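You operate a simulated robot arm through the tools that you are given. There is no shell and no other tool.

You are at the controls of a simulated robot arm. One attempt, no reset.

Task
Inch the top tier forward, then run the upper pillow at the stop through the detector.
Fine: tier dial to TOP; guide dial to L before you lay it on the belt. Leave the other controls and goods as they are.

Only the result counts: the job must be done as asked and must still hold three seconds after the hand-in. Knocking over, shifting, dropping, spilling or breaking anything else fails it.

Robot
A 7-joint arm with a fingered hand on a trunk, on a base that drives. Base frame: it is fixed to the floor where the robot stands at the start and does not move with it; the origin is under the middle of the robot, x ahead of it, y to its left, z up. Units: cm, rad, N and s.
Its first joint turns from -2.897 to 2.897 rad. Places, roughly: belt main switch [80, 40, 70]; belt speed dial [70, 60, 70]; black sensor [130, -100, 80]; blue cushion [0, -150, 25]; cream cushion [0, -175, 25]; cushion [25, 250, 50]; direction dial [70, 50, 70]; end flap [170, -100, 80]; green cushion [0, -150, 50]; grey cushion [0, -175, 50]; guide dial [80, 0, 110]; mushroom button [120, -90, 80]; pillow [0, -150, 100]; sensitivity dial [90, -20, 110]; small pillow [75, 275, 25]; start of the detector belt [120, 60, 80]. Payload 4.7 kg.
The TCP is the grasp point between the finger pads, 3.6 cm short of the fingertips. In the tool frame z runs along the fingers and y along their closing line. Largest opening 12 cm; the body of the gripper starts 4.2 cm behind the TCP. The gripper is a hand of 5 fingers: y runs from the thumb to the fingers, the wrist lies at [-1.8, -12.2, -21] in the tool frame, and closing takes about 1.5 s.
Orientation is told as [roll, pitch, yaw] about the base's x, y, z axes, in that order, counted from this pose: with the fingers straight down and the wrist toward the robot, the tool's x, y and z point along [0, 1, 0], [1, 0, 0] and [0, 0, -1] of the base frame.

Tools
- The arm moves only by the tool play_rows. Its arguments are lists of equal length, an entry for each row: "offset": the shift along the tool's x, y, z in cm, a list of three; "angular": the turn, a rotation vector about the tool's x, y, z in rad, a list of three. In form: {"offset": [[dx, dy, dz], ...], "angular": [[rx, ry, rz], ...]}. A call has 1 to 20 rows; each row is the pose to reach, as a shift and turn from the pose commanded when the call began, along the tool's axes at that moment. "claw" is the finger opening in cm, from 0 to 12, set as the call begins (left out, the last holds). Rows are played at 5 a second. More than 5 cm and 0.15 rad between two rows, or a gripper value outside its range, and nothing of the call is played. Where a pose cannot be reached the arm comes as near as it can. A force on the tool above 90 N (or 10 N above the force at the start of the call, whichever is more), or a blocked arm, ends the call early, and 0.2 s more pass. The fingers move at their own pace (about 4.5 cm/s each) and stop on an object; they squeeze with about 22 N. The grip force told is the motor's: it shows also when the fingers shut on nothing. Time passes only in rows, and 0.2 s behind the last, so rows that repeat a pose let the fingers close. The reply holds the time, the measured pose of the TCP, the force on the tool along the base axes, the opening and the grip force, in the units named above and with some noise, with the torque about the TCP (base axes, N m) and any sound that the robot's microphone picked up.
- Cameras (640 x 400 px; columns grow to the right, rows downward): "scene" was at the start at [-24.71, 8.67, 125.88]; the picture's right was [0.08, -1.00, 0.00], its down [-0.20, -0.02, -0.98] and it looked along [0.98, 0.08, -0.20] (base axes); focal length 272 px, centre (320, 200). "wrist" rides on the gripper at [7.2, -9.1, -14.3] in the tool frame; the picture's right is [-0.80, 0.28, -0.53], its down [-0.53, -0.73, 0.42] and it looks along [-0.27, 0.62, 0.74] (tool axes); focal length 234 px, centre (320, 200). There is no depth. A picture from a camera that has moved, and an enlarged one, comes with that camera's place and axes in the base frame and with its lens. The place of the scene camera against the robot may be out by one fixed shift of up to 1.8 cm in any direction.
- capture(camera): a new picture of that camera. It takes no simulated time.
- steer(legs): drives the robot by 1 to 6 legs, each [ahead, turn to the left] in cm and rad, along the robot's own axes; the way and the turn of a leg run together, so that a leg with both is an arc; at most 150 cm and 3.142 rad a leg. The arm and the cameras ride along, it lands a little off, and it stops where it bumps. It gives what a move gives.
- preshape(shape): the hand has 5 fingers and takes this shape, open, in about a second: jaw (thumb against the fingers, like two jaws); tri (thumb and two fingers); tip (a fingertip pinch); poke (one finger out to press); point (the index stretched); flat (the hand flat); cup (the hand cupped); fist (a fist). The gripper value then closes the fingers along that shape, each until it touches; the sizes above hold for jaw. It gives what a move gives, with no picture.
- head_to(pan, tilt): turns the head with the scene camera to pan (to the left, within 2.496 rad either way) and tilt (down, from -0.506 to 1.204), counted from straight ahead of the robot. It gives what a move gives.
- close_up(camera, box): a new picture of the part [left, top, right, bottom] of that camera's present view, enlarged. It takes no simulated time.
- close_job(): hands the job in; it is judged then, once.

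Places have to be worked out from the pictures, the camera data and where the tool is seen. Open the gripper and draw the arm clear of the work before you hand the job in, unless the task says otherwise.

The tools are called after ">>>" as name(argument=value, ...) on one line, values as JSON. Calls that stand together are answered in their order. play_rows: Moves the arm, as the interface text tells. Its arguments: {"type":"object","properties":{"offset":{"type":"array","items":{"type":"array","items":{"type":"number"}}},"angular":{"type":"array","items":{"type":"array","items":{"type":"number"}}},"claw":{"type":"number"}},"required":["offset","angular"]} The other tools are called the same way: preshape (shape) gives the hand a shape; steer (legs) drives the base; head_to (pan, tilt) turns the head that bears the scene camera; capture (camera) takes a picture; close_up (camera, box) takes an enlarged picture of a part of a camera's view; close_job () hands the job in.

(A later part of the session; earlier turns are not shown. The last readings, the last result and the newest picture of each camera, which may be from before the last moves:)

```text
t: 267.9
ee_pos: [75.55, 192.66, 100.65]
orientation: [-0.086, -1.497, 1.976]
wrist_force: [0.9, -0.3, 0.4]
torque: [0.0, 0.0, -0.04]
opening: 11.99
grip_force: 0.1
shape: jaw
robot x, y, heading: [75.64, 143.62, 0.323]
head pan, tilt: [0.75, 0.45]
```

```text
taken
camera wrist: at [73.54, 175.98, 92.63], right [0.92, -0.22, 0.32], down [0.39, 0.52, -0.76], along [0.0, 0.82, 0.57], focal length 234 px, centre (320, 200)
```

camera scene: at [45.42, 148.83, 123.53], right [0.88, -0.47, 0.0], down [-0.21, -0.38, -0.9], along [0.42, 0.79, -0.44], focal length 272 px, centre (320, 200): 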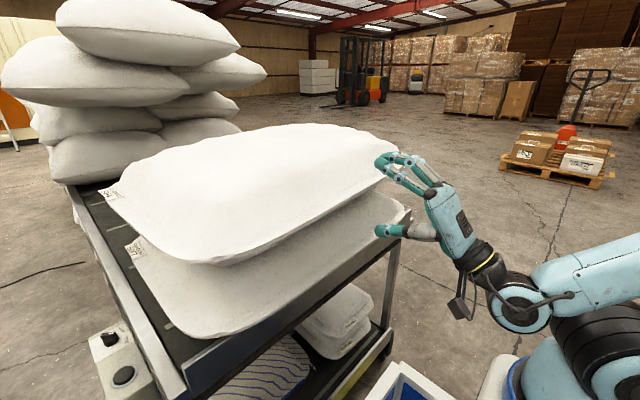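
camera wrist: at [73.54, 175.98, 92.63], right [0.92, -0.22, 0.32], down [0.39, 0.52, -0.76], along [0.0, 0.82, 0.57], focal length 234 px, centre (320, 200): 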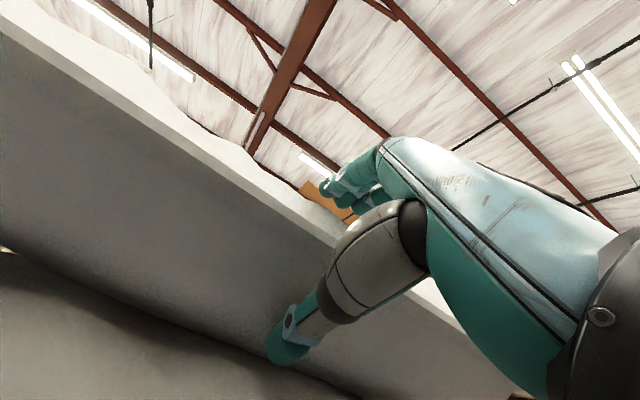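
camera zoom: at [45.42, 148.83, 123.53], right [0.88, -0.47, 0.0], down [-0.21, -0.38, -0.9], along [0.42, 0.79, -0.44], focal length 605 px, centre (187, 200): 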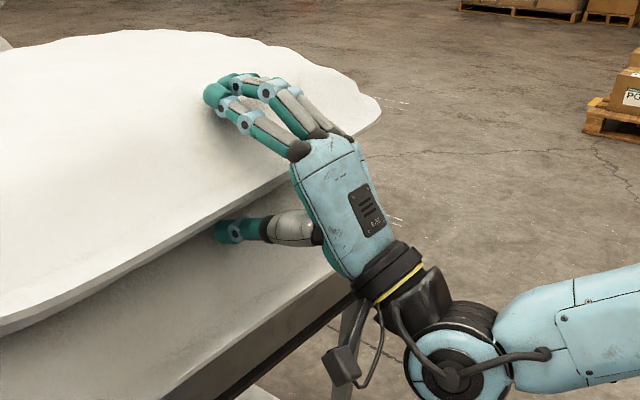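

The jaw straddles the edge cleanly with no contact force. I go 0.8 cm deeper and close the fingers on the pillow's edge.

>>> play_rows(offset=[[0, 0.05, 0.8], [0, 0.05, 0.8]], angular=[[0, 0, 0], [0, 0, 0]])

>>> play_rows(claw=0, offset=[[0, 0, 0], [0, 0, 0], [0, 0, 0], [0, 0, 0], [0, 0, 0], [0, 0, 0], [0, 0, 0], [0, 0, 0], [0, 0, 0], [0, 0, 0]], angular=[[0, 0, 0], [0, 0, 0], [0, 0, 0], [0, 0, 0], [0, 0, 0], [0, 0, 0], [0, 0, 0], [0, 0, 0], [0, 0, 0], [0, 0, 0]])

>>> close_up(camera="scene", box=[280, 110, 480, 290])

>>> capture(camera="wrist")

```text
t: 268.4
ee_pos: [75.19, 193.09, 100.7]
orientation: [-0.087, -1.499, 1.979]
wrist_force: [1.0, -0.2, -0.1]
torque: [-0.04, 0.01, 0.0]
opening: 11.99
grip_force: 0.1
shape: jaw
out of reach, approached as far as the arm can: row 1, 2
robot x, y, heading: [76.01, 143.9, 0.33]
head pan, tilt: [0.75, 0.45]
```

```text
t: 270.6
ee_pos: [75.23, 193.13, 100.75]
orientation: [-0.087, -1.5, 1.98]
wrist_force: [-0.2, -1.3, -0.3]
torque: [0.05, -0.04, -0.06]
opening: 2.04
grip_force: 21.8
shape: jaw
robot x, y, heading: [76.08, 143.98, 0.323]
head pan, tilt: [0.75, 0.45]
```

```text
2.22 times, centred on (380, 200) of scene
camera zoom: at [45.43, 148.82, 123.53], right [0.88, -0.47, 0.0], down [-0.21, -0.38, -0.9], along [0.42, 0.79, -0.44], focal length 605 px, centre (187, 200)
```

zoom: 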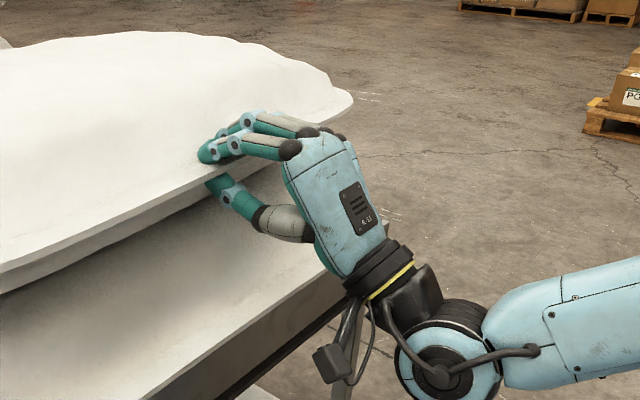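

```text
taken
camera wrist: at [73.07, 176.51, 92.68], right [0.92, -0.22, 0.32], down [0.39, 0.52, -0.76], along [0.0, 0.82, 0.57], focal length 234 px, centre (320, 200)
```

wrist: 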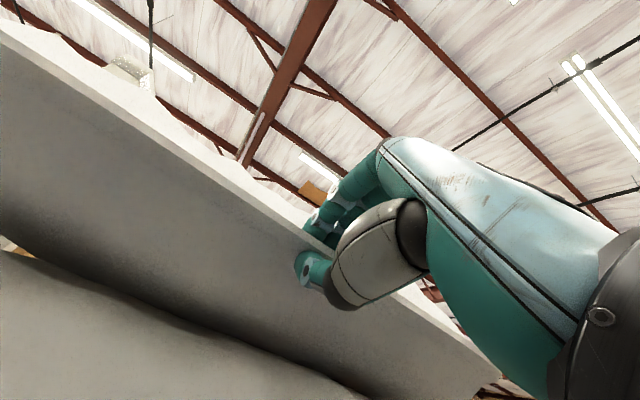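

The fingers hold the seam edge (2 cm, 22 N). I lift gently by 6 cm and look.

>>> play_rows(offset=[[0, 1.2, 0], [0, 2.4, 0], [0, 3.6, 0], [0, 4.8, 0], [0, 6, 0], [0, 6, 0]], angular=[[0, 0, 0], [0, 0, 0], [0, 0, 0], [0, 0, 0], [0, 0, 0], [0, 0, 0]])

>>> capture(camera="scene")

>>> capture(camera="wrist")

```text
t: 272.1
ee_pos: [74.97, 193.47, 106.75]
orientation: [-0.141, -1.498, 2.038]
wrist_force: [-1.2, 2.6, -3.3]
torque: [-0.12, -0.13, 0.03]
opening: 2.0
grip_force: 21.8
shape: jaw
robot x, y, heading: [75.85, 144.02, 0.329]
head pan, tilt: [0.75, 0.45]
```

```text
taken
camera scene: at [45.42, 148.85, 123.53], right [0.88, -0.47, 0.0], down [-0.21, -0.38, -0.9], along [0.42, 0.79, -0.44], focal length 272 px, centre (320, 200)
```

scene: 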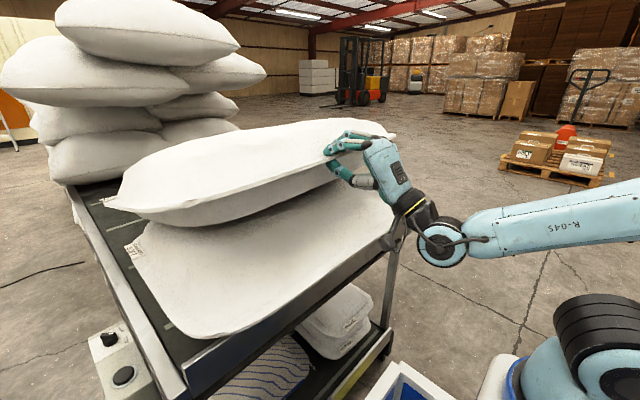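

```text
taken
camera wrist: at [72.94, 176.92, 98.62], right [0.92, -0.22, 0.32], down [0.39, 0.53, -0.76], along [0.0, 0.82, 0.57], focal length 234 px, centre (320, 200)
```

wrist: 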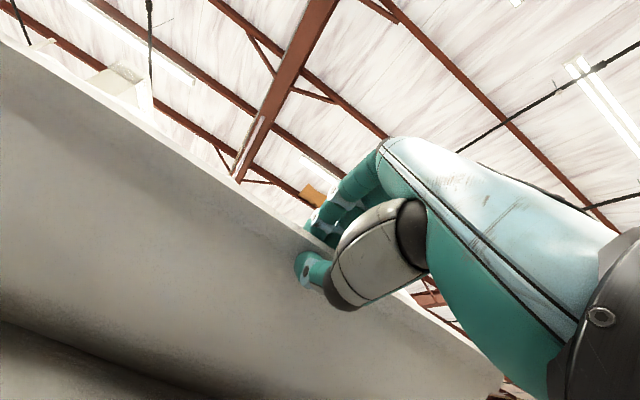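

The edge lifts and the grip holds; the pillow pivots on its far edge. I keep lifting while pitching the hand downward so the fingers stay in line with the pillow as it tilts.

>>> play_rows(offset=[[0, 4.5, 0.17], [0, 9.05, 0.34], [0, 13.27, 0.53], [0, 17.3, 0.74], [0, 21.1, 0.46], [0, 24.6, 0.2], [0, 24.6, 0.2]], angular=[[0.11, 0, 0], [0.22, 0, 0], [0.33, 0, 0], [0.44, 0, 0], [0.55, 0, 0], [0.66, 0, 0], [0.66, 0, 0]])

>>> capture(camera="scene")

>>> capture(camera="wrist")

```text
t: 273.6
ee_pos: [73.97, 195.28, 131.24]
orientation: [-0.015, -0.839, 1.914]
wrist_force: [1.4, -2.5, 0.2]
torque: [-0.1, -0.06, 0.13]
opening: 2.01
grip_force: 22.8
shape: jaw
robot x, y, heading: [75.89, 143.95, 0.33]
head pan, tilt: [0.75, 0.45]
```

```text
taken
camera scene: at [45.42, 148.81, 123.53], right [0.88, -0.47, 0.0], down [-0.21, -0.38, -0.9], along [0.42, 0.79, -0.44], focal length 272 px, centre (320, 200)
```

scene: 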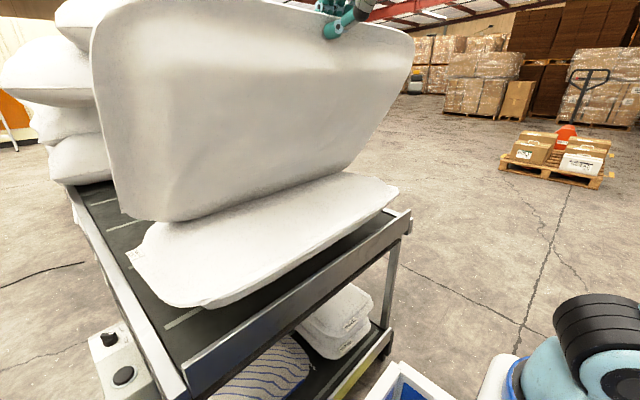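

```text
taken
camera wrist: at [72.5, 176.92, 133.97], right [0.82, 0.06, 0.57], down [0.57, 0.01, -0.82], along [-0.06, 1.0, -0.03], focal length 234 px, centre (320, 200)
```

wrist: 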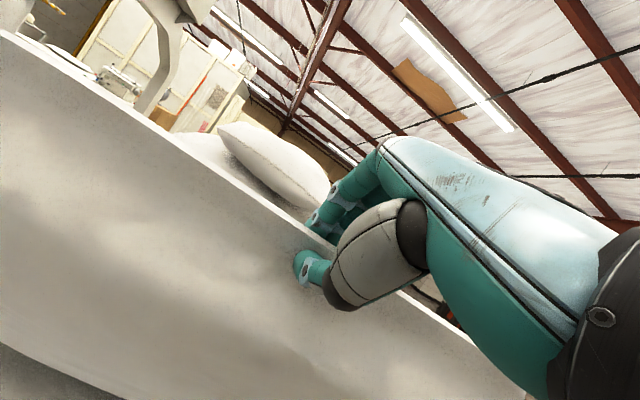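

The pillow tilts in line with the hand and the lower one stays put. I continue up to hanging vertically, fingers down, and draw it back a little toward me.

>>> play_rows(offset=[[0, 2.23, -2.0], [0, 4.09, -3.68], [0, 5.57, -5.02], [0, 6.24, -6.96], [0, 6.46, -8.51], [0, 6.61, -11.3], [0, 7.5, -14.8], [0, 9.14, -19.0], [0, 9.14, -19.0]], angular=[[0.11, 0, 0], [0.22, 0, 0], [0.33, 0, 0], [0.44, 0, 0], [0.54, 0, 0], [0.64, 0, 0], [0.74, 0, 0], [0.76, 0, 0], [0.76, 0, 0]])

>>> capture(camera="scene")

>>> capture(camera="wrist")

```text
t: 275.6
ee_pos: [76.81, 187.6, 150.72]
orientation: [-0.01, -0.078, 1.899]
wrist_force: [0.2, -0.8, -7.3]
torque: [-0.02, -0.02, -0.03]
opening: 1.97
grip_force: 22.4
shape: jaw
robot x, y, heading: [76.1, 144.23, 0.326]
head pan, tilt: [0.75, 0.45]
```

```text
taken
camera scene: at [45.42, 148.85, 123.53], right [0.88, -0.47, 0.0], down [-0.21, -0.38, -0.9], along [0.43, 0.79, -0.44], focal length 272 px, centre (320, 200)
```

scene: 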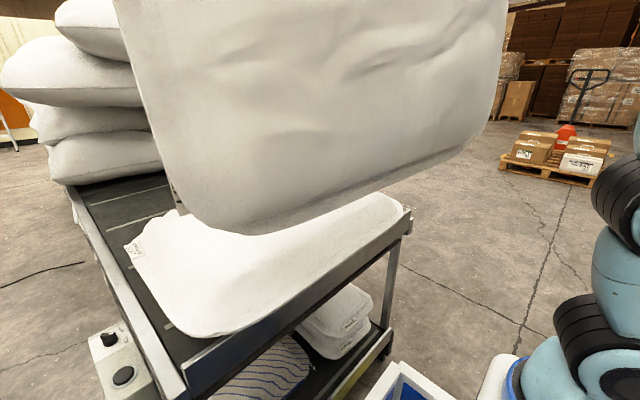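

```text
taken
camera wrist: at [72.95, 175.36, 164.25], right [0.68, 0.48, 0.55], down [0.73, -0.49, -0.48], along [0.04, 0.73, -0.68], focal length 234 px, centre (320, 200)
```

wrist: 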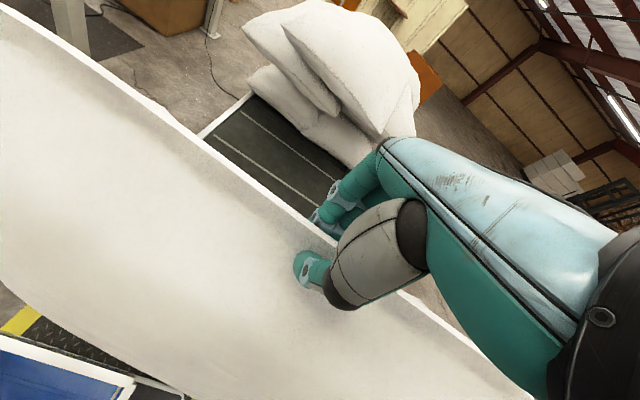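

The pillow hangs freely (about 7 N) and the lower pillow has not moved. I swing it around to the robot's front on a 42 cm arc about the arm axis, first half.

>>> play_rows(offset=[[-3.64, 0.59, 0.05], [-7.31, 0.86, 0.07], [-10.99, 0.81, 0.06], [-14.65, 0.44, 0.03], [-18.27, -0.25, -0.02], [-21.81, -1.25, -0.1], [-25.25, -2.55, -0.2], [-28.57, -4.15, -0.32], [-31.73, -6.03, -0.47], [-34.72, -8.18, -0.64], [-34.72, -8.18, -0.64]], angular=[[0, -0.0068, 0.087], [0, -0.0136, 0.174], [0, -0.0204, 0.261], [0, -0.0272, 0.348], [0, -0.034, 0.435], [0, -0.0409, 0.522], [0, -0.0477, 0.609], [0, -0.0545, 0.696], [0, -0.0613, 0.783], [0, -0.0681, 0.87], [0, -0.0681, 0.87]])

>>> capture(camera="scene")

>>> capture(camera="wrist")

```text
t: 278.1
ee_pos: [112.08, 191.07, 151.04]
orientation: [-0.004, -0.086, 1.026]
wrist_force: [-0.3, 0.1, -7.8]
torque: [0.02, -0.1, 0.0]
opening: 1.96
grip_force: 21.8
shape: jaw
robot x, y, heading: [75.81, 143.75, 0.33]
head pan, tilt: [0.75, 0.45]
```

```text
taken
camera scene: at [45.43, 148.85, 123.53], right [0.88, -0.47, 0.0], down [-0.21, -0.38, -0.9], along [0.42, 0.79, -0.44], focal length 272 px, centre (320, 200)
```

scene: 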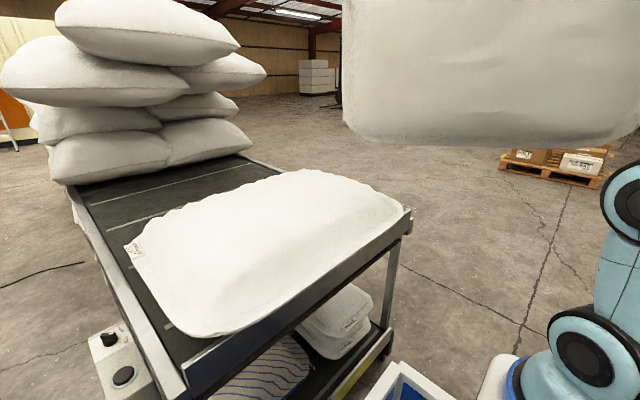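

```text
taken
camera wrist: at [100.39, 185.9, 164.65], right [0.81, -0.22, 0.55], down [0.1, -0.87, -0.48], along [0.58, 0.44, -0.68], focal length 234 px, centre (320, 200)
```

wrist: 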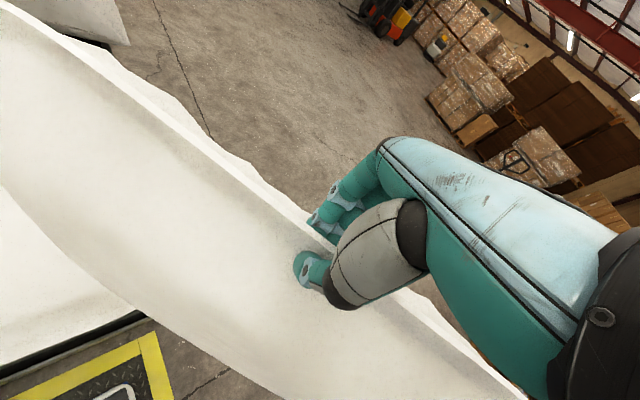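

The lower pillow remains neatly at the stop. I repeat the same arc for the second half, bringing the pillow to the robot's front.

>>> play_rows(offset=[[-3.64, 0.59, 0.05], [-7.31, 0.86, 0.07], [-10.99, 0.81, 0.06], [-14.65, 0.44, 0.03], [-18.27, -0.25, -0.02], [-21.81, -1.25, -0.1], [-25.25, -2.55, -0.2], [-28.57, -4.15, -0.32], [-31.73, -6.03, -0.47], [-34.72, -8.18, -0.64], [-34.72, -8.18, -0.64]], angular=[[0, -0.0068, 0.087], [0, -0.0136, 0.174], [0, -0.0204, 0.261], [0, -0.0272, 0.348], [0, -0.034, 0.435], [0, -0.0409, 0.522], [0, -0.0477, 0.609], [0, -0.0545, 0.696], [0, -0.0613, 0.783], [0, -0.0681, 0.87], [0, -0.0681, 0.87]])

>>> head_to(pan=-0.3, tilt=0.4)

>>> capture(camera="scene")

```text
t: 280.4
ee_pos: [137.55, 165.86, 151.2]
orientation: [0.004, -0.087, 0.152]
wrist_force: [0.2, 0.1, -7.5]
torque: [-0.09, 0.01, -0.03]
opening: 1.93
grip_force: 22.0
shape: jaw
robot x, y, heading: [75.66, 143.84, 0.33]
head pan, tilt: [0.75, 0.45]
```

```text
t: 281.8
ee_pos: [137.57, 165.87, 151.28]
orientation: [0.003, -0.087, 0.15]
wrist_force: [0.2, 1.1, -6.1]
torque: [0.0, -0.02, 0.01]
opening: 1.9
grip_force: 21.8
shape: jaw
robot x, y, heading: [75.35, 143.84, 0.329]
head pan, tilt: [-0.3, 0.4]
```

```text
taken
camera scene: at [50.37, 141.0, 124.0], right [0.03, -1.0, 0.0], down [-0.39, -0.01, -0.92], along [0.92, 0.03, -0.39], focal length 272 px, centre (320, 200)
```

scene: 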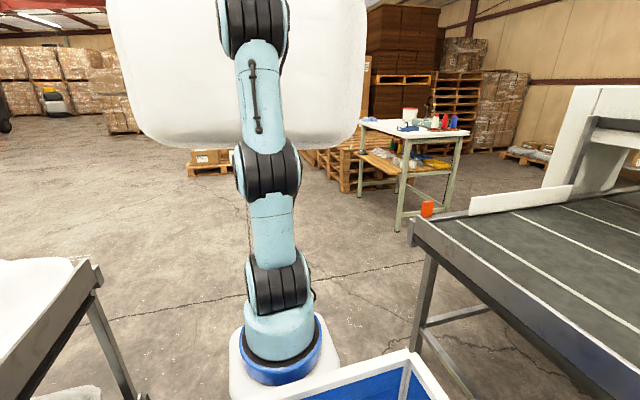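

The pillow hangs in front of the robot, well clear. Now I shift the robot ~21 cm back and ~17 cm toward the detector so the pillow can be laid on the belt lane's middle.

>>> steer(legs=[[-40, 0.3], [-40, -0.3], [29, -0.17], [29, 0.17]])

>>> head_to(pan=-1.2, tilt=0.6)

>>> capture(camera="scene")

>>> capture(camera="wrist")

```text
t: 289.5
ee_pos: [122.51, 142.82, 151.06]
orientation: [0.002, -0.087, 0.153]
wrist_force: [-0.5, 0.6, -8.5]
torque: [-0.02, -0.01, -0.03]
opening: 1.91
grip_force: 22.2
shape: jaw
robot x, y, heading: [60.98, 120.61, 0.327]
head pan, tilt: [-0.3, 0.4]
```

```text
t: 290.7
ee_pos: [122.47, 142.77, 151.23]
orientation: [0.004, -0.087, 0.153]
wrist_force: [-1.0, 0.0, -7.8]
torque: [-0.03, 0.03, 0.0]
opening: 1.92
grip_force: 22.3
shape: jaw
robot x, y, heading: [60.95, 121.08, 0.331]
head pan, tilt: [-1.201, 0.6]
```

```text
taken
camera scene: at [31.78, 110.83, 122.18], right [-0.76, -0.64, 0.0], down [-0.36, 0.43, -0.83], along [0.53, -0.63, -0.56], focal length 272 px, centre (320, 200)
```

scene: 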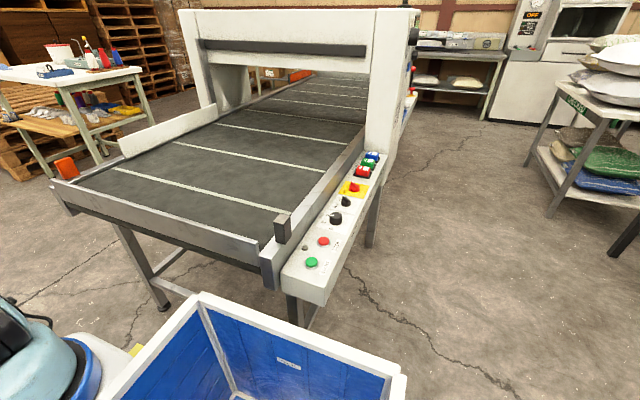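

```text
taken
camera wrist: at [111.21, 148.27, 164.74], right [0.35, -0.76, 0.54], down [-0.6, -0.63, -0.49], along [0.71, -0.16, -0.68], focal length 234 px, centre (320, 200)
```

wrist: 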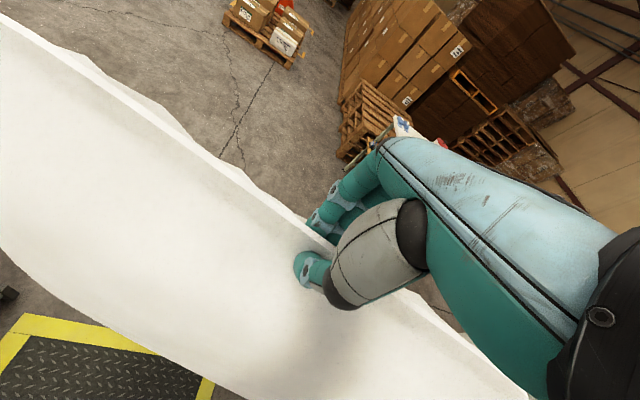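

The robot stands at (61,121) and the detector's start is to its right. The belt surface is at z≈80.5, lane e≈96–161. I swing the hanging pillow on around toward the detector side in the same arc.

>>> play_rows(offset=[[-3.64, 0.59, 0.05], [-7.31, 0.86, 0.07], [-10.99, 0.81, 0.06], [-14.65, 0.44, 0.03], [-18.27, -0.25, -0.02], [-21.81, -1.25, -0.1], [-25.25, -2.55, -0.2], [-28.57, -4.15, -0.32], [-31.73, -6.03, -0.47], [-34.72, -8.18, -0.64], [-34.72, -8.18, -0.64]], angular=[[0, -0.0068, 0.087], [0, -0.0136, 0.174], [0, -0.0204, 0.261], [0, -0.0272, 0.348], [0, -0.034, 0.435], [0, -0.0409, 0.522], [0, -0.0477, 0.609], [0, -0.0545, 0.696], [0, -0.0613, 0.783], [0, -0.0681, 0.87], [0, -0.0681, 0.87]])

>>> capture(camera="scene")

```text
t: 293.1
ee_pos: [119.7, 107.17, 151.0]
orientation: [0.01, -0.082, -0.722]
wrist_force: [-0.8, 0.7, -7.3]
torque: [-0.08, 0.03, -0.06]
opening: 1.91
grip_force: 22.1
shape: jaw
robot x, y, heading: [61.0, 120.81, 0.33]
head pan, tilt: [-1.201, 0.6]
```

```text
taken
camera scene: at [31.78, 110.81, 122.18], right [-0.77, -0.64, 0.0], down [-0.36, 0.43, -0.82], along [0.53, -0.63, -0.57], focal length 272 px, centre (320, 200)
```

scene: 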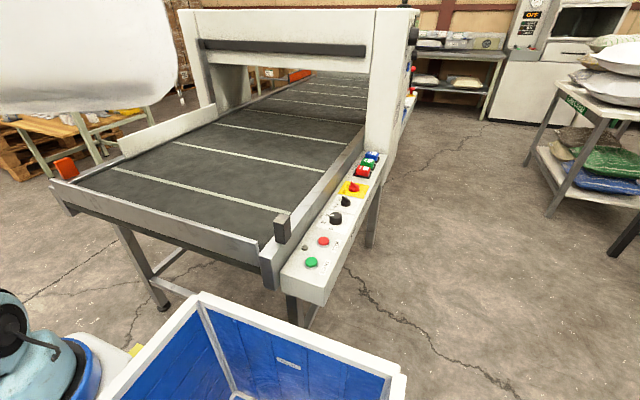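

The second part of the swing: 30° more, to face along the belt.

>>> play_rows(offset=[[-3.64, 0.59, 0.05], [-7.31, 0.86, 0.07], [-10.99, 0.81, 0.06], [-14.65, 0.44, 0.03], [-18.27, -0.25, -0.02], [-21.81, -1.25, -0.1], [-21.81, -1.25, -0.1]], angular=[[0, -0.0068, 0.087], [0, -0.0136, 0.174], [0, -0.0204, 0.261], [0, -0.0272, 0.348], [0, -0.034, 0.435], [0, -0.0409, 0.522], [0, -0.0409, 0.522]])

>>> capture(camera="scene")

>>> capture(camera="wrist")

```text
t: 294.7
ee_pos: [104.38, 91.66, 150.58]
orientation: [0.01, -0.072, -1.244]
wrist_force: [0.5, 0.9, -7.5]
torque: [-0.03, 0.04, -0.02]
opening: 1.93
grip_force: 21.4
shape: jaw
robot x, y, heading: [60.83, 120.75, 0.326]
head pan, tilt: [-1.201, 0.6]
```

```text
taken
camera scene: at [31.78, 110.8, 122.18], right [-0.77, -0.64, 0.0], down [-0.36, 0.43, -0.82], along [0.53, -0.63, -0.57], focal length 272 px, centre (320, 200)
```

scene: 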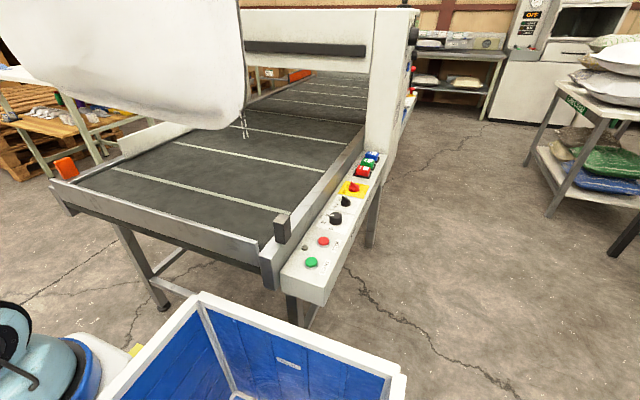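

```text
taken
camera wrist: at [107.89, 103.5, 164.44], right [-0.69, -0.49, 0.54], down [-0.72, 0.49, -0.48], along [-0.03, -0.72, -0.69], focal length 234 px, centre (320, 200)
```

wrist: 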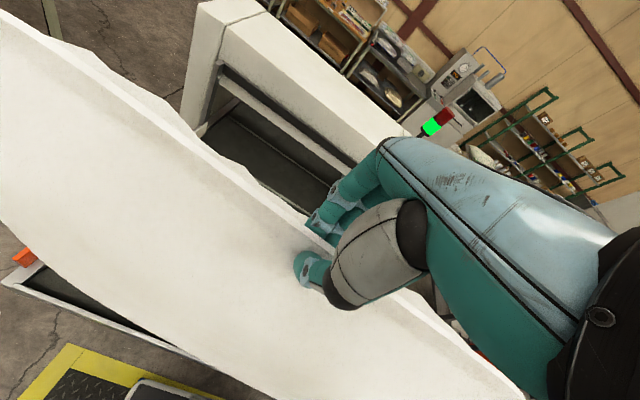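

The pillow now hangs over the start of the belt, aligned with it, the arch being straight ahead. I extend over the belt and lower to about z=128 so its bottom edge comes near the belt further in.

>>> play_rows(offset=[[0.2, 2.93, 2.41], [0.4, 5.86, 4.82], [0.6, 8.79, 7.23], [0.8, 11.72, 9.64], [1, 14.65, 12.05], [1.2, 17.6, 14.46], [1.4, 20.5, 16.9], [1.6, 23.4, 19.3], [1.6, 26.4, 21.7], [1.6, 29.3, 24.1], [1.6, 29.3, 24.1]], angular=[[0, 0, 0], [0, 0, 0], [0, 0, 0], [0, 0, 0], [0, 0, 0], [0, 0, 0], [0, 0, 0], [0, 0, 0], [0, 0, 0], [0, 0, 0], [0, 0, 0]])

>>> capture(camera="scene")

>>> capture(camera="wrist")

```text
t: 297.1
ee_pos: [116.21, 62.68, 129.04]
orientation: [0.01, -0.073, -1.242]
wrist_force: [-0.1, -1.0, -8.5]
torque: [0.01, 0.03, 0.03]
opening: 1.92
grip_force: 22.2
shape: jaw
robot x, y, heading: [60.9, 120.74, 0.327]
head pan, tilt: [-1.201, 0.6]
```

```text
taken
camera scene: at [31.79, 110.76, 122.18], right [-0.77, -0.64, 0.0], down [-0.36, 0.43, -0.82], along [0.53, -0.63, -0.57], focal length 272 px, centre (320, 200)
```

scene: 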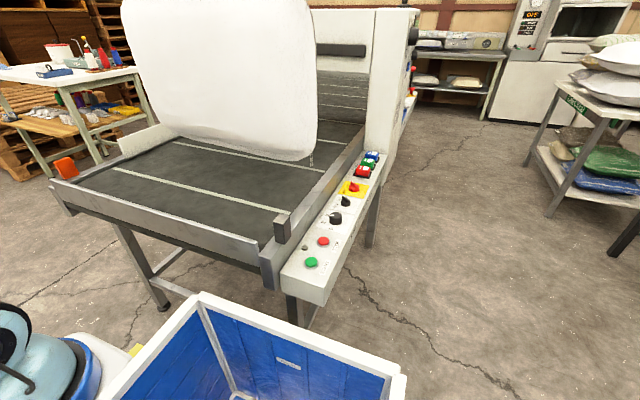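

```text
taken
camera wrist: at [119.68, 74.69, 142.71], right [-0.69, -0.49, 0.54], down [-0.72, 0.49, -0.48], along [-0.03, -0.72, -0.69], focal length 234 px, centre (320, 200)
```

wrist: 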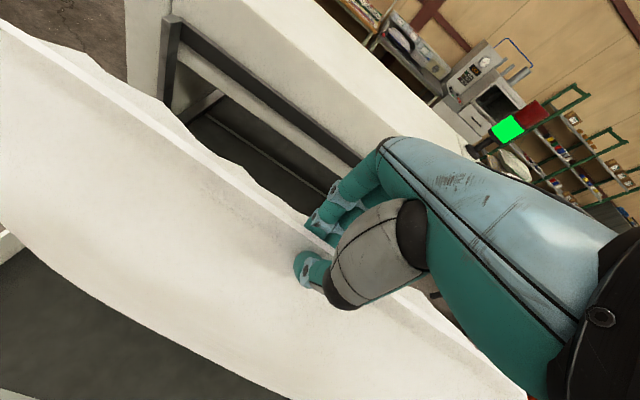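

The pillow hangs centred over the lane (hand at p≈22). I go 6 cm further in and lower until its bottom edge meets the belt.

>>> play_rows(offset=[[0, 1.6, 2.9], [0, 3.2, 5.8], [0, 4.4, 8.6], [0, 5.2, 11.0], [0, 5.2, 11.4]], angular=[[0, 0, 0], [0, 0, 0], [0, 0, 0], [0, 0, 0], [0, 0, 0]])

>>> capture(camera="scene")

```text
t: 298.1
ee_pos: [117.93, 57.93, 122.51]
orientation: [0.016, -0.133, -1.247]
wrist_force: [-2.8, -2.9, 14.8]
torque: [0.02, -0.02, 0.07]
opening: 2.2
grip_force: 22.0
shape: jaw
robot x, y, heading: [60.85, 120.76, 0.331]
head pan, tilt: [-1.201, 0.6]
stopped in row 4: the force on the tool passed its limit at 104 N (the readings are from after the stop); the commanded pose is now the measured one
```

```text
taken
camera scene: at [31.71, 110.86, 122.17], right [-0.77, -0.64, 0.0], down [-0.36, 0.43, -0.83], along [0.53, -0.63, -0.56], focal length 272 px, centre (320, 200)
```

scene: 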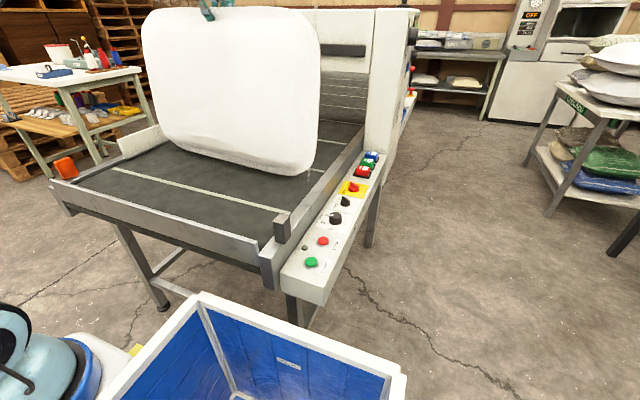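

The bottom edge stands on the belt at TCP z≈122.5, so the pillow is ~45 cm deep. I raise it 2 cm and move 6 cm further in, so it will end up clear of the end rail.

>>> play_rows(offset=[[0, 0.27, -2.2], [0, 1.8, -2.2], [0, 3.8, -2.0], [0, 6.2, -1.6], [0, 6.2, -1.6]], angular=[[0, 0, 0], [0, 0, 0], [0, 0, 0], [0, 0, 0], [0, 0, 0]])

>>> capture(camera="scene")

>>> capture(camera="wrist")

```text
t: 299.3
ee_pos: [119.91, 52.1, 124.22]
orientation: [0.015, -0.122, -1.244]
wrist_force: [0.4, -0.8, -7.4]
torque: [0.05, -0.02, 0.04]
opening: 1.91
grip_force: 21.5
shape: jaw
robot x, y, heading: [60.68, 120.93, 0.328]
head pan, tilt: [-1.201, 0.6]
```

```text
taken
camera scene: at [31.79, 110.77, 122.18], right [-0.77, -0.64, 0.0], down [-0.36, 0.43, -0.82], along [0.53, -0.63, -0.57], focal length 272 px, centre (320, 200)
```

scene: 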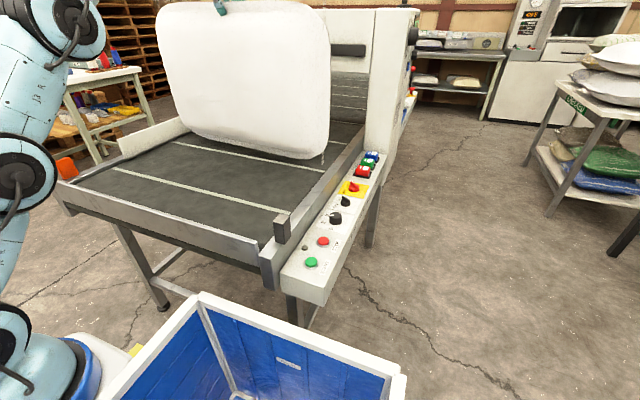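

```text
taken
camera wrist: at [123.06, 64.51, 137.56], right [-0.7, -0.46, 0.54], down [-0.71, 0.47, -0.52], along [-0.01, -0.75, -0.66], focal length 234 px, centre (320, 200)
```

wrist: 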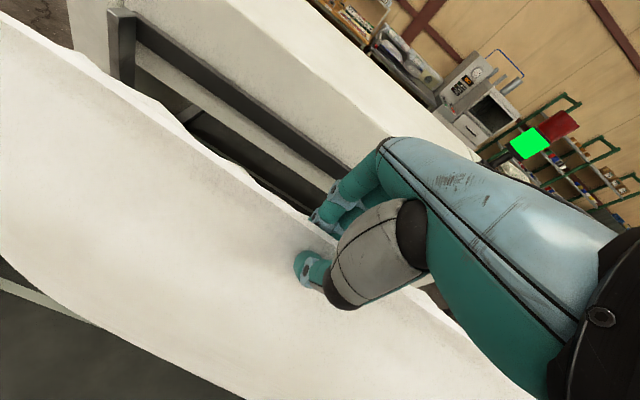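

It hangs free again at p≈10.7. Now I lay it down: hand moves back toward me on an arc around the bottom edge while pitching, first half.

>>> play_rows(offset=[[0, -0.54, 1.14], [0, -4.81, 0.62], [0, -9.14, 0.59], [0, -13.23, 1.1], [0, -17.27, 2.01], [0, -21.17, 3.35], [0, -24.72, 5.23]], angular=[[0, 0, 0], [-0.105, 0, 0], [-0.21, 0, 0], [-0.314, 0, 0], [-0.419, 0, 0], [-0.524, 0, 0], [-0.628, 0, 0]])

>>> capture(camera="scene")

>>> capture(camera="wrist")

```text
t: 300.9
ee_pos: [113.91, 71.49, 118.48]
orientation: [0.023, -0.722, -1.256]
wrist_force: [-2.7, 16.3, 34.8]
torque: [-0.38, 0.04, 0.35]
opening: 2.42
grip_force: 21.9
shape: jaw
robot x, y, heading: [60.65, 120.63, 0.329]
head pan, tilt: [-1.201, 0.6]
stopped in row 7: the force on the tool passed its limit at 92 N (the readings are from after the stop); the commanded pose is now the measured one
```

```text
taken
camera scene: at [31.64, 110.92, 122.16], right [-0.77, -0.64, 0.0], down [-0.36, 0.43, -0.83], along [0.53, -0.63, -0.56], focal length 272 px, centre (320, 200)
```

scene: 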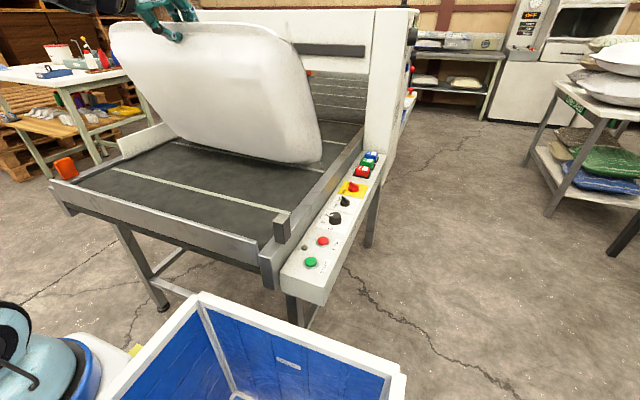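

```text
taken
camera wrist: at [115.28, 89.25, 123.46], right [-0.81, -0.14, 0.56], down [-0.58, 0.09, -0.81], along [0.06, -0.99, -0.15], focal length 234 px, centre (320, 200)
```

wrist: 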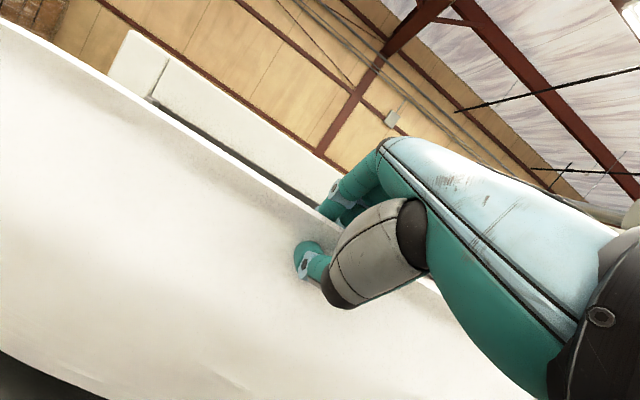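

The arc was slightly too tight (the bottom edge stuck, 92 N push). I relieve it, then go on lowering on a wider arc with the hand's pitch kept constant.

>>> play_rows(offset=[[0, -0.42, -1.04], [0, -3.59, -0.76], [0, -6.83, -0.42], [0, -9.99, -0.01], [0, -13.06, 0.76]], angular=[[0, 0, 0], [0, 0, 0], [0, 0, 0], [0, 0, 0], [0, 0, 0]])

>>> capture(camera="scene")

>>> capture(camera="wrist")

```text
t: 302.1
ee_pos: [110.7, 81.15, 109.65]
orientation: [0.026, -0.725, -1.254]
wrist_force: [25.5, 52.8, 50.8]
torque: [0.83, -0.43, 0.7]
opening: 2.44
grip_force: 22.5
shape: jaw
robot x, y, heading: [61.05, 120.76, 0.332]
head pan, tilt: [-1.201, 0.6]
```

```text
taken
camera scene: at [31.05, 113.03, 122.44], right [-0.77, -0.64, 0.01], down [-0.36, 0.42, -0.83], along [0.53, -0.64, -0.55], focal length 272 px, centre (320, 200)
```

scene: 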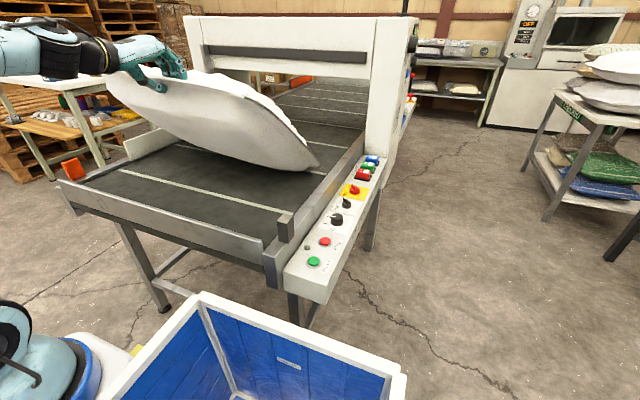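

```text
taken
camera wrist: at [112.12, 98.86, 114.53], right [-0.81, -0.13, 0.56], down [-0.58, 0.08, -0.81], along [0.06, -0.99, -0.14], focal length 234 px, centre (320, 200)
```

wrist: 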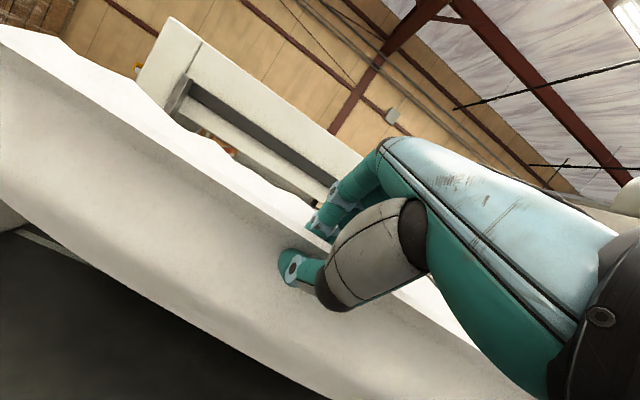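

The load has grown because the hand's pitch no longer matches the pillow's slope. I pitch the hand up a little to relieve the load before lowering further.

>>> play_rows(offset=[[0, 0.3, -0.6], [0, 0.5, -1.0], [0, 0.5, -1.0]], angular=[[-0.08, 0, 0], [-0.16, 0, 0], [-0.2, 0, 0]])

>>> capture(camera="scene")

```text
t: 302.9
ee_pos: [110.71, 81.07, 109.63]
orientation: [0.021, -0.908, -1.259]
wrist_force: [19.3, 31.6, 25.8]
torque: [0.06, -0.15, 0.49]
opening: 2.34
grip_force: 22.4
shape: jaw
robot x, y, heading: [60.64, 120.54, 0.327]
head pan, tilt: [-1.201, 0.6]
```

```text
taken
camera scene: at [31.73, 111.07, 122.19], right [-0.77, -0.64, 0.0], down [-0.36, 0.43, -0.83], along [0.53, -0.63, -0.56], focal length 272 px, centre (320, 200)
```

scene: 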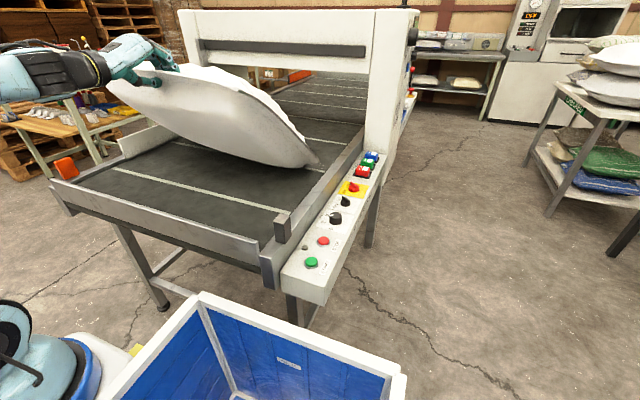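

There is also a sideways load: the pillow's near-side corner touches the near rail. I shift 2 cm away from that rail (+e) with a slight lift.

>>> play_rows(offset=[[0.7, 0.5, -0.5], [1.4, 0.9, -0.9], [2.2, 1.0, -1.0], [2.2, 1.0, -1.0]], angular=[[0, 0, 0], [0, 0, 0], [0, 0, 0], [0, 0, 0]])

>>> capture(camera="scene")

>>> capture(camera="wrist")

```text
t: 303.9
ee_pos: [112.83, 81.61, 110.73]
orientation: [0.021, -0.902, -1.258]
wrist_force: [1.2, -1.1, -4.4]
torque: [0.05, 0.01, -0.03]
opening: 1.99
grip_force: 21.6
shape: jaw
robot x, y, heading: [60.68, 120.83, 0.33]
head pan, tilt: [-1.201, 0.6]
```

```text
taken
camera scene: at [31.73, 110.88, 122.18], right [-0.77, -0.64, 0.0], down [-0.36, 0.43, -0.82], along [0.53, -0.63, -0.57], focal length 272 px, centre (320, 200)
```

scene: 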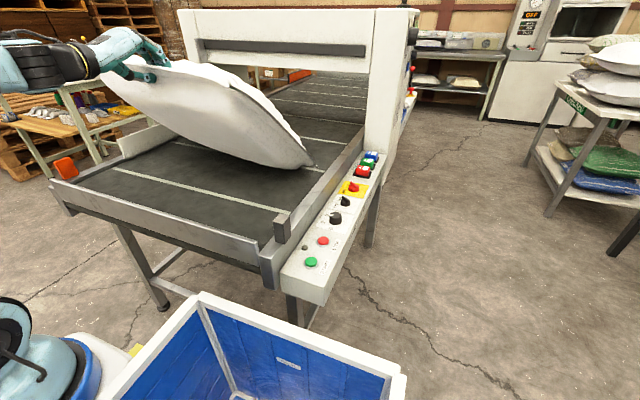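

```text
taken
camera wrist: at [114.2, 99.91, 112.52], right [-0.84, -0.04, 0.53], down [-0.53, -0.05, -0.84], along [0.06, -1.0, 0.03], focal length 234 px, centre (320, 200)
```

wrist: 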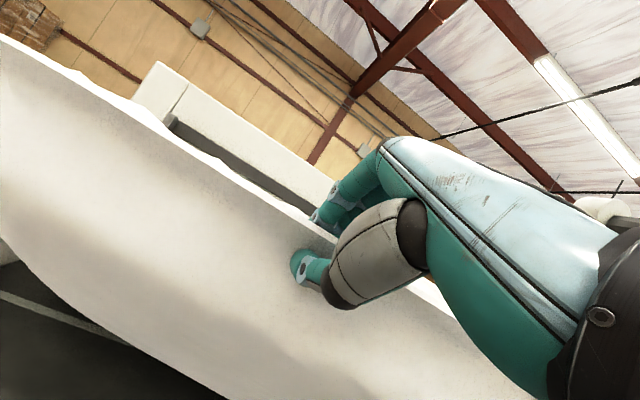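

The load is gone (hand carries only part of the weight). I continue lowering in small steps on the arc.

>>> play_rows(offset=[[0, -1.8, 0], [0, -3.56, 0.01], [0, -5.3, 0.1], [0, -6.99, 0.18]], angular=[[-0.02, 0, 0], [-0.04, 0, 0], [-0.06, 0, 0], [-0.08, 0, 0]])

>>> capture(camera="scene")

```text
t: 304.9
ee_pos: [111.59, 85.66, 105.09]
orientation: [0.021, -0.983, -1.262]
wrist_force: [0.1, 4.2, 0.9]
torque: [-0.02, 0.12, -0.11]
opening: 2.01
grip_force: 22.1
shape: jaw
robot x, y, heading: [60.67, 120.8, 0.325]
head pan, tilt: [-1.201, 0.6]
```

```text
taken
camera scene: at [31.71, 110.91, 122.17], right [-0.77, -0.64, 0.0], down [-0.36, 0.43, -0.83], along [0.53, -0.63, -0.56], focal length 272 px, centre (320, 200)
```

scene: 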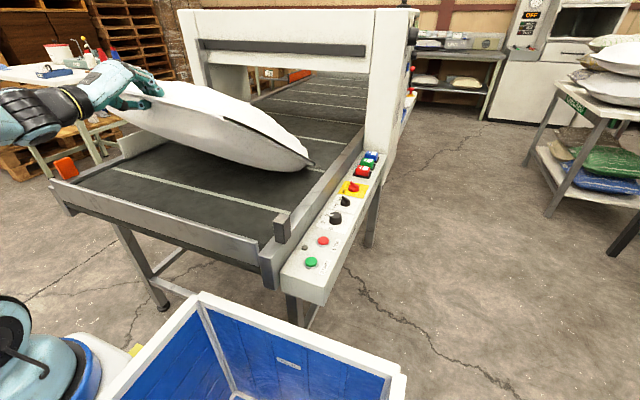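

Smooth. I lower further, about 8 cm.

>>> play_rows(offset=[[0, -1.5, 0.27], [0, -2.99, 0.55], [0, -4.4, 0.9], [0, -5.88, 1.27], [0, -7.2, 1.75], [0, -8.6, 2.24]], angular=[[-0.02, 0, 0], [-0.04, 0, 0], [-0.06, 0, 0], [-0.08, 0, 0], [-0.09, 0, 0], [-0.1, 0, 0]])

>>> capture(camera="scene")

>>> capture(camera="wrist")

```text
t: 306.3
ee_pos: [110.76, 88.54, 96.85]
orientation: [0.027, -1.084, -1.263]
wrist_force: [-2.7, 7.0, 2.4]
torque: [-0.15, 0.2, -0.28]
opening: 2.04
grip_force: 22.3
shape: jaw
robot x, y, heading: [61.08, 120.83, 0.328]
head pan, tilt: [-1.201, 0.6]
```

```text
taken
camera scene: at [31.69, 110.93, 122.17], right [-0.77, -0.64, 0.0], down [-0.36, 0.43, -0.83], along [0.53, -0.63, -0.56], focal length 272 px, centre (320, 200)
```

scene: 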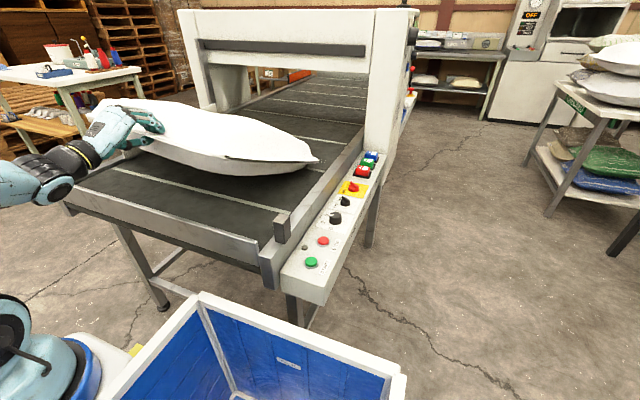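

```text
taken
camera wrist: at [112.09, 106.77, 95.57], right [-0.87, 0.05, 0.48], down [-0.48, -0.2, -0.85], along [0.05, -0.98, 0.2], focal length 234 px, centre (320, 200)
```

wrist: 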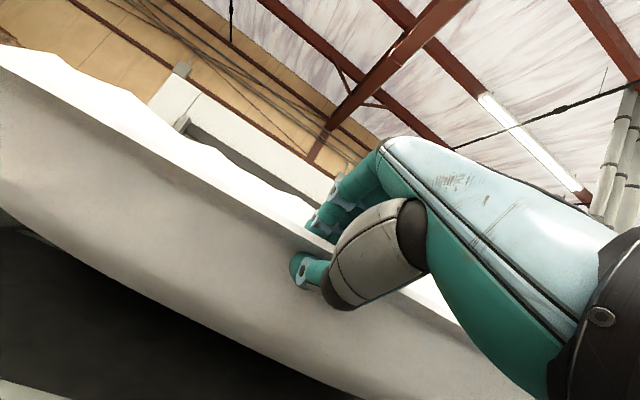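

The pillow is nearly flat. I lower 3 cm more and then open the fingers.

>>> play_rows(offset=[[0, -1.5, 0.35], [0, -3.03, 0.7], [0, -3.03, 0.7]], angular=[[0, 0, 0], [0, 0, 0], [0, 0, 0]])

>>> capture(camera="scene")

```text
t: 307.1
ee_pos: [110.45, 89.2, 93.64]
orientation: [0.027, -1.082, -1.266]
wrist_force: [0.6, 0.8, -1.9]
torque: [-0.15, 0.19, -0.28]
opening: 2.0
grip_force: 22.0
shape: jaw
robot x, y, heading: [60.8, 120.62, 0.334]
head pan, tilt: [-1.201, 0.6]
```

```text
taken
camera scene: at [31.72, 110.9, 122.17], right [-0.77, -0.64, 0.0], down [-0.36, 0.43, -0.83], along [0.53, -0.63, -0.56], focal length 272 px, centre (320, 200)
```

scene: 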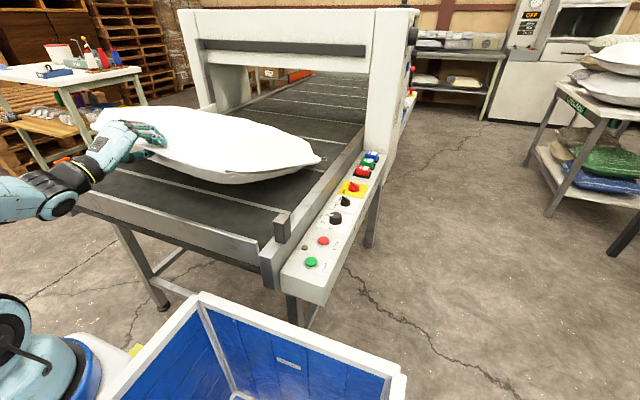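

The pillow lies almost flat on the belt. I open the fingers and withdraw the hand horizontally backward, then up.

>>> play_rows(claw=8, offset=[[0, 0, 0], [0, 0, 0], [0, 0, 0], [0, 0, 0], [0, 0, 0], [0, 0, 0]], angular=[[0, 0, 0], [0, 0, 0], [0, 0, 0], [0, 0, 0], [0, 0, 0], [0, 0, 0]])

>>> capture(camera="scene")

>>> capture(camera="wrist")

```text
t: 308.5
ee_pos: [110.48, 89.13, 93.76]
orientation: [0.028, -1.084, -1.264]
wrist_force: [-0.2, 0.3, -0.6]
torque: [0.0, 0.01, 0.0]
opening: 7.98
grip_force: 0.1
shape: jaw
robot x, y, heading: [60.72, 121.1, 0.328]
head pan, tilt: [-1.201, 0.6]
```

```text
taken
camera scene: at [31.71, 110.9, 122.17], right [-0.77, -0.64, 0.0], down [-0.36, 0.43, -0.83], along [0.53, -0.63, -0.56], focal length 272 px, centre (320, 200)
```

scene: 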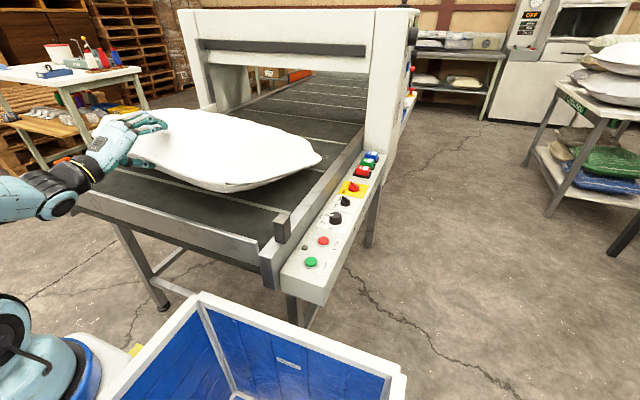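

```text
taken
camera wrist: at [111.87, 107.46, 92.54], right [-0.87, 0.05, 0.48], down [-0.48, -0.2, -0.85], along [0.05, -0.98, 0.2], focal length 234 px, centre (320, 200)
```

wrist: 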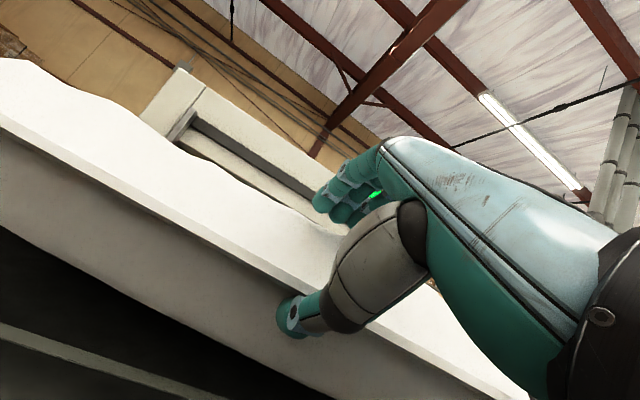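

Released, without load on the hand. I withdraw it backward.

>>> play_rows(offset=[[0, -1.4, -2.65], [0, -2.8, -5.3], [0, -4.2, -7.95], [0, -5.0, -11], [0, -4.0, -14], [0, -2, -18]], angular=[[0, 0, 0], [0, 0, 0], [0, 0, 0], [0, 0, 0], [0, 0, 0], [0, 0, 0]])

>>> capture(camera="scene")

>>> close_up(camera="scene", box=[60, 80, 420, 300])

```text
t: 309.9
ee_pos: [104.91, 105.07, 100.38]
orientation: [0.023, -1.082, -1.264]
wrist_force: [-0.3, -0.2, 0.6]
torque: [-0.02, -0.01, 0.02]
opening: 8.02
grip_force: 0.0
shape: jaw
robot x, y, heading: [60.71, 120.55, 0.328]
head pan, tilt: [-1.201, 0.6]
```

```text
taken
camera scene: at [31.72, 110.91, 122.17], right [-0.77, -0.64, 0.0], down [-0.36, 0.43, -0.83], along [0.53, -0.63, -0.56], focal length 272 px, centre (320, 200)
```

scene: 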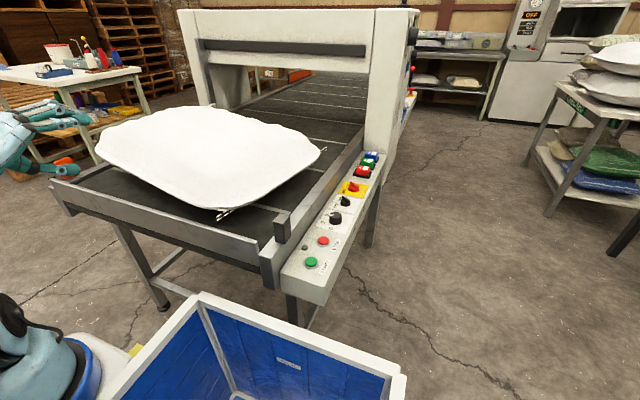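

```text
1.78 times, centred on (240, 190) of scene
camera zoom: at [31.72, 110.91, 122.17], right [-0.77, -0.64, 0.0], down [-0.36, 0.43, -0.83], along [0.53, -0.63, -0.56], focal length 484 px, centre (462, 218)
```

zoom: 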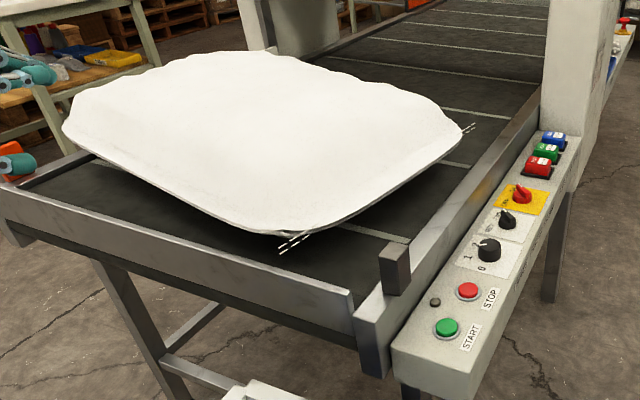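

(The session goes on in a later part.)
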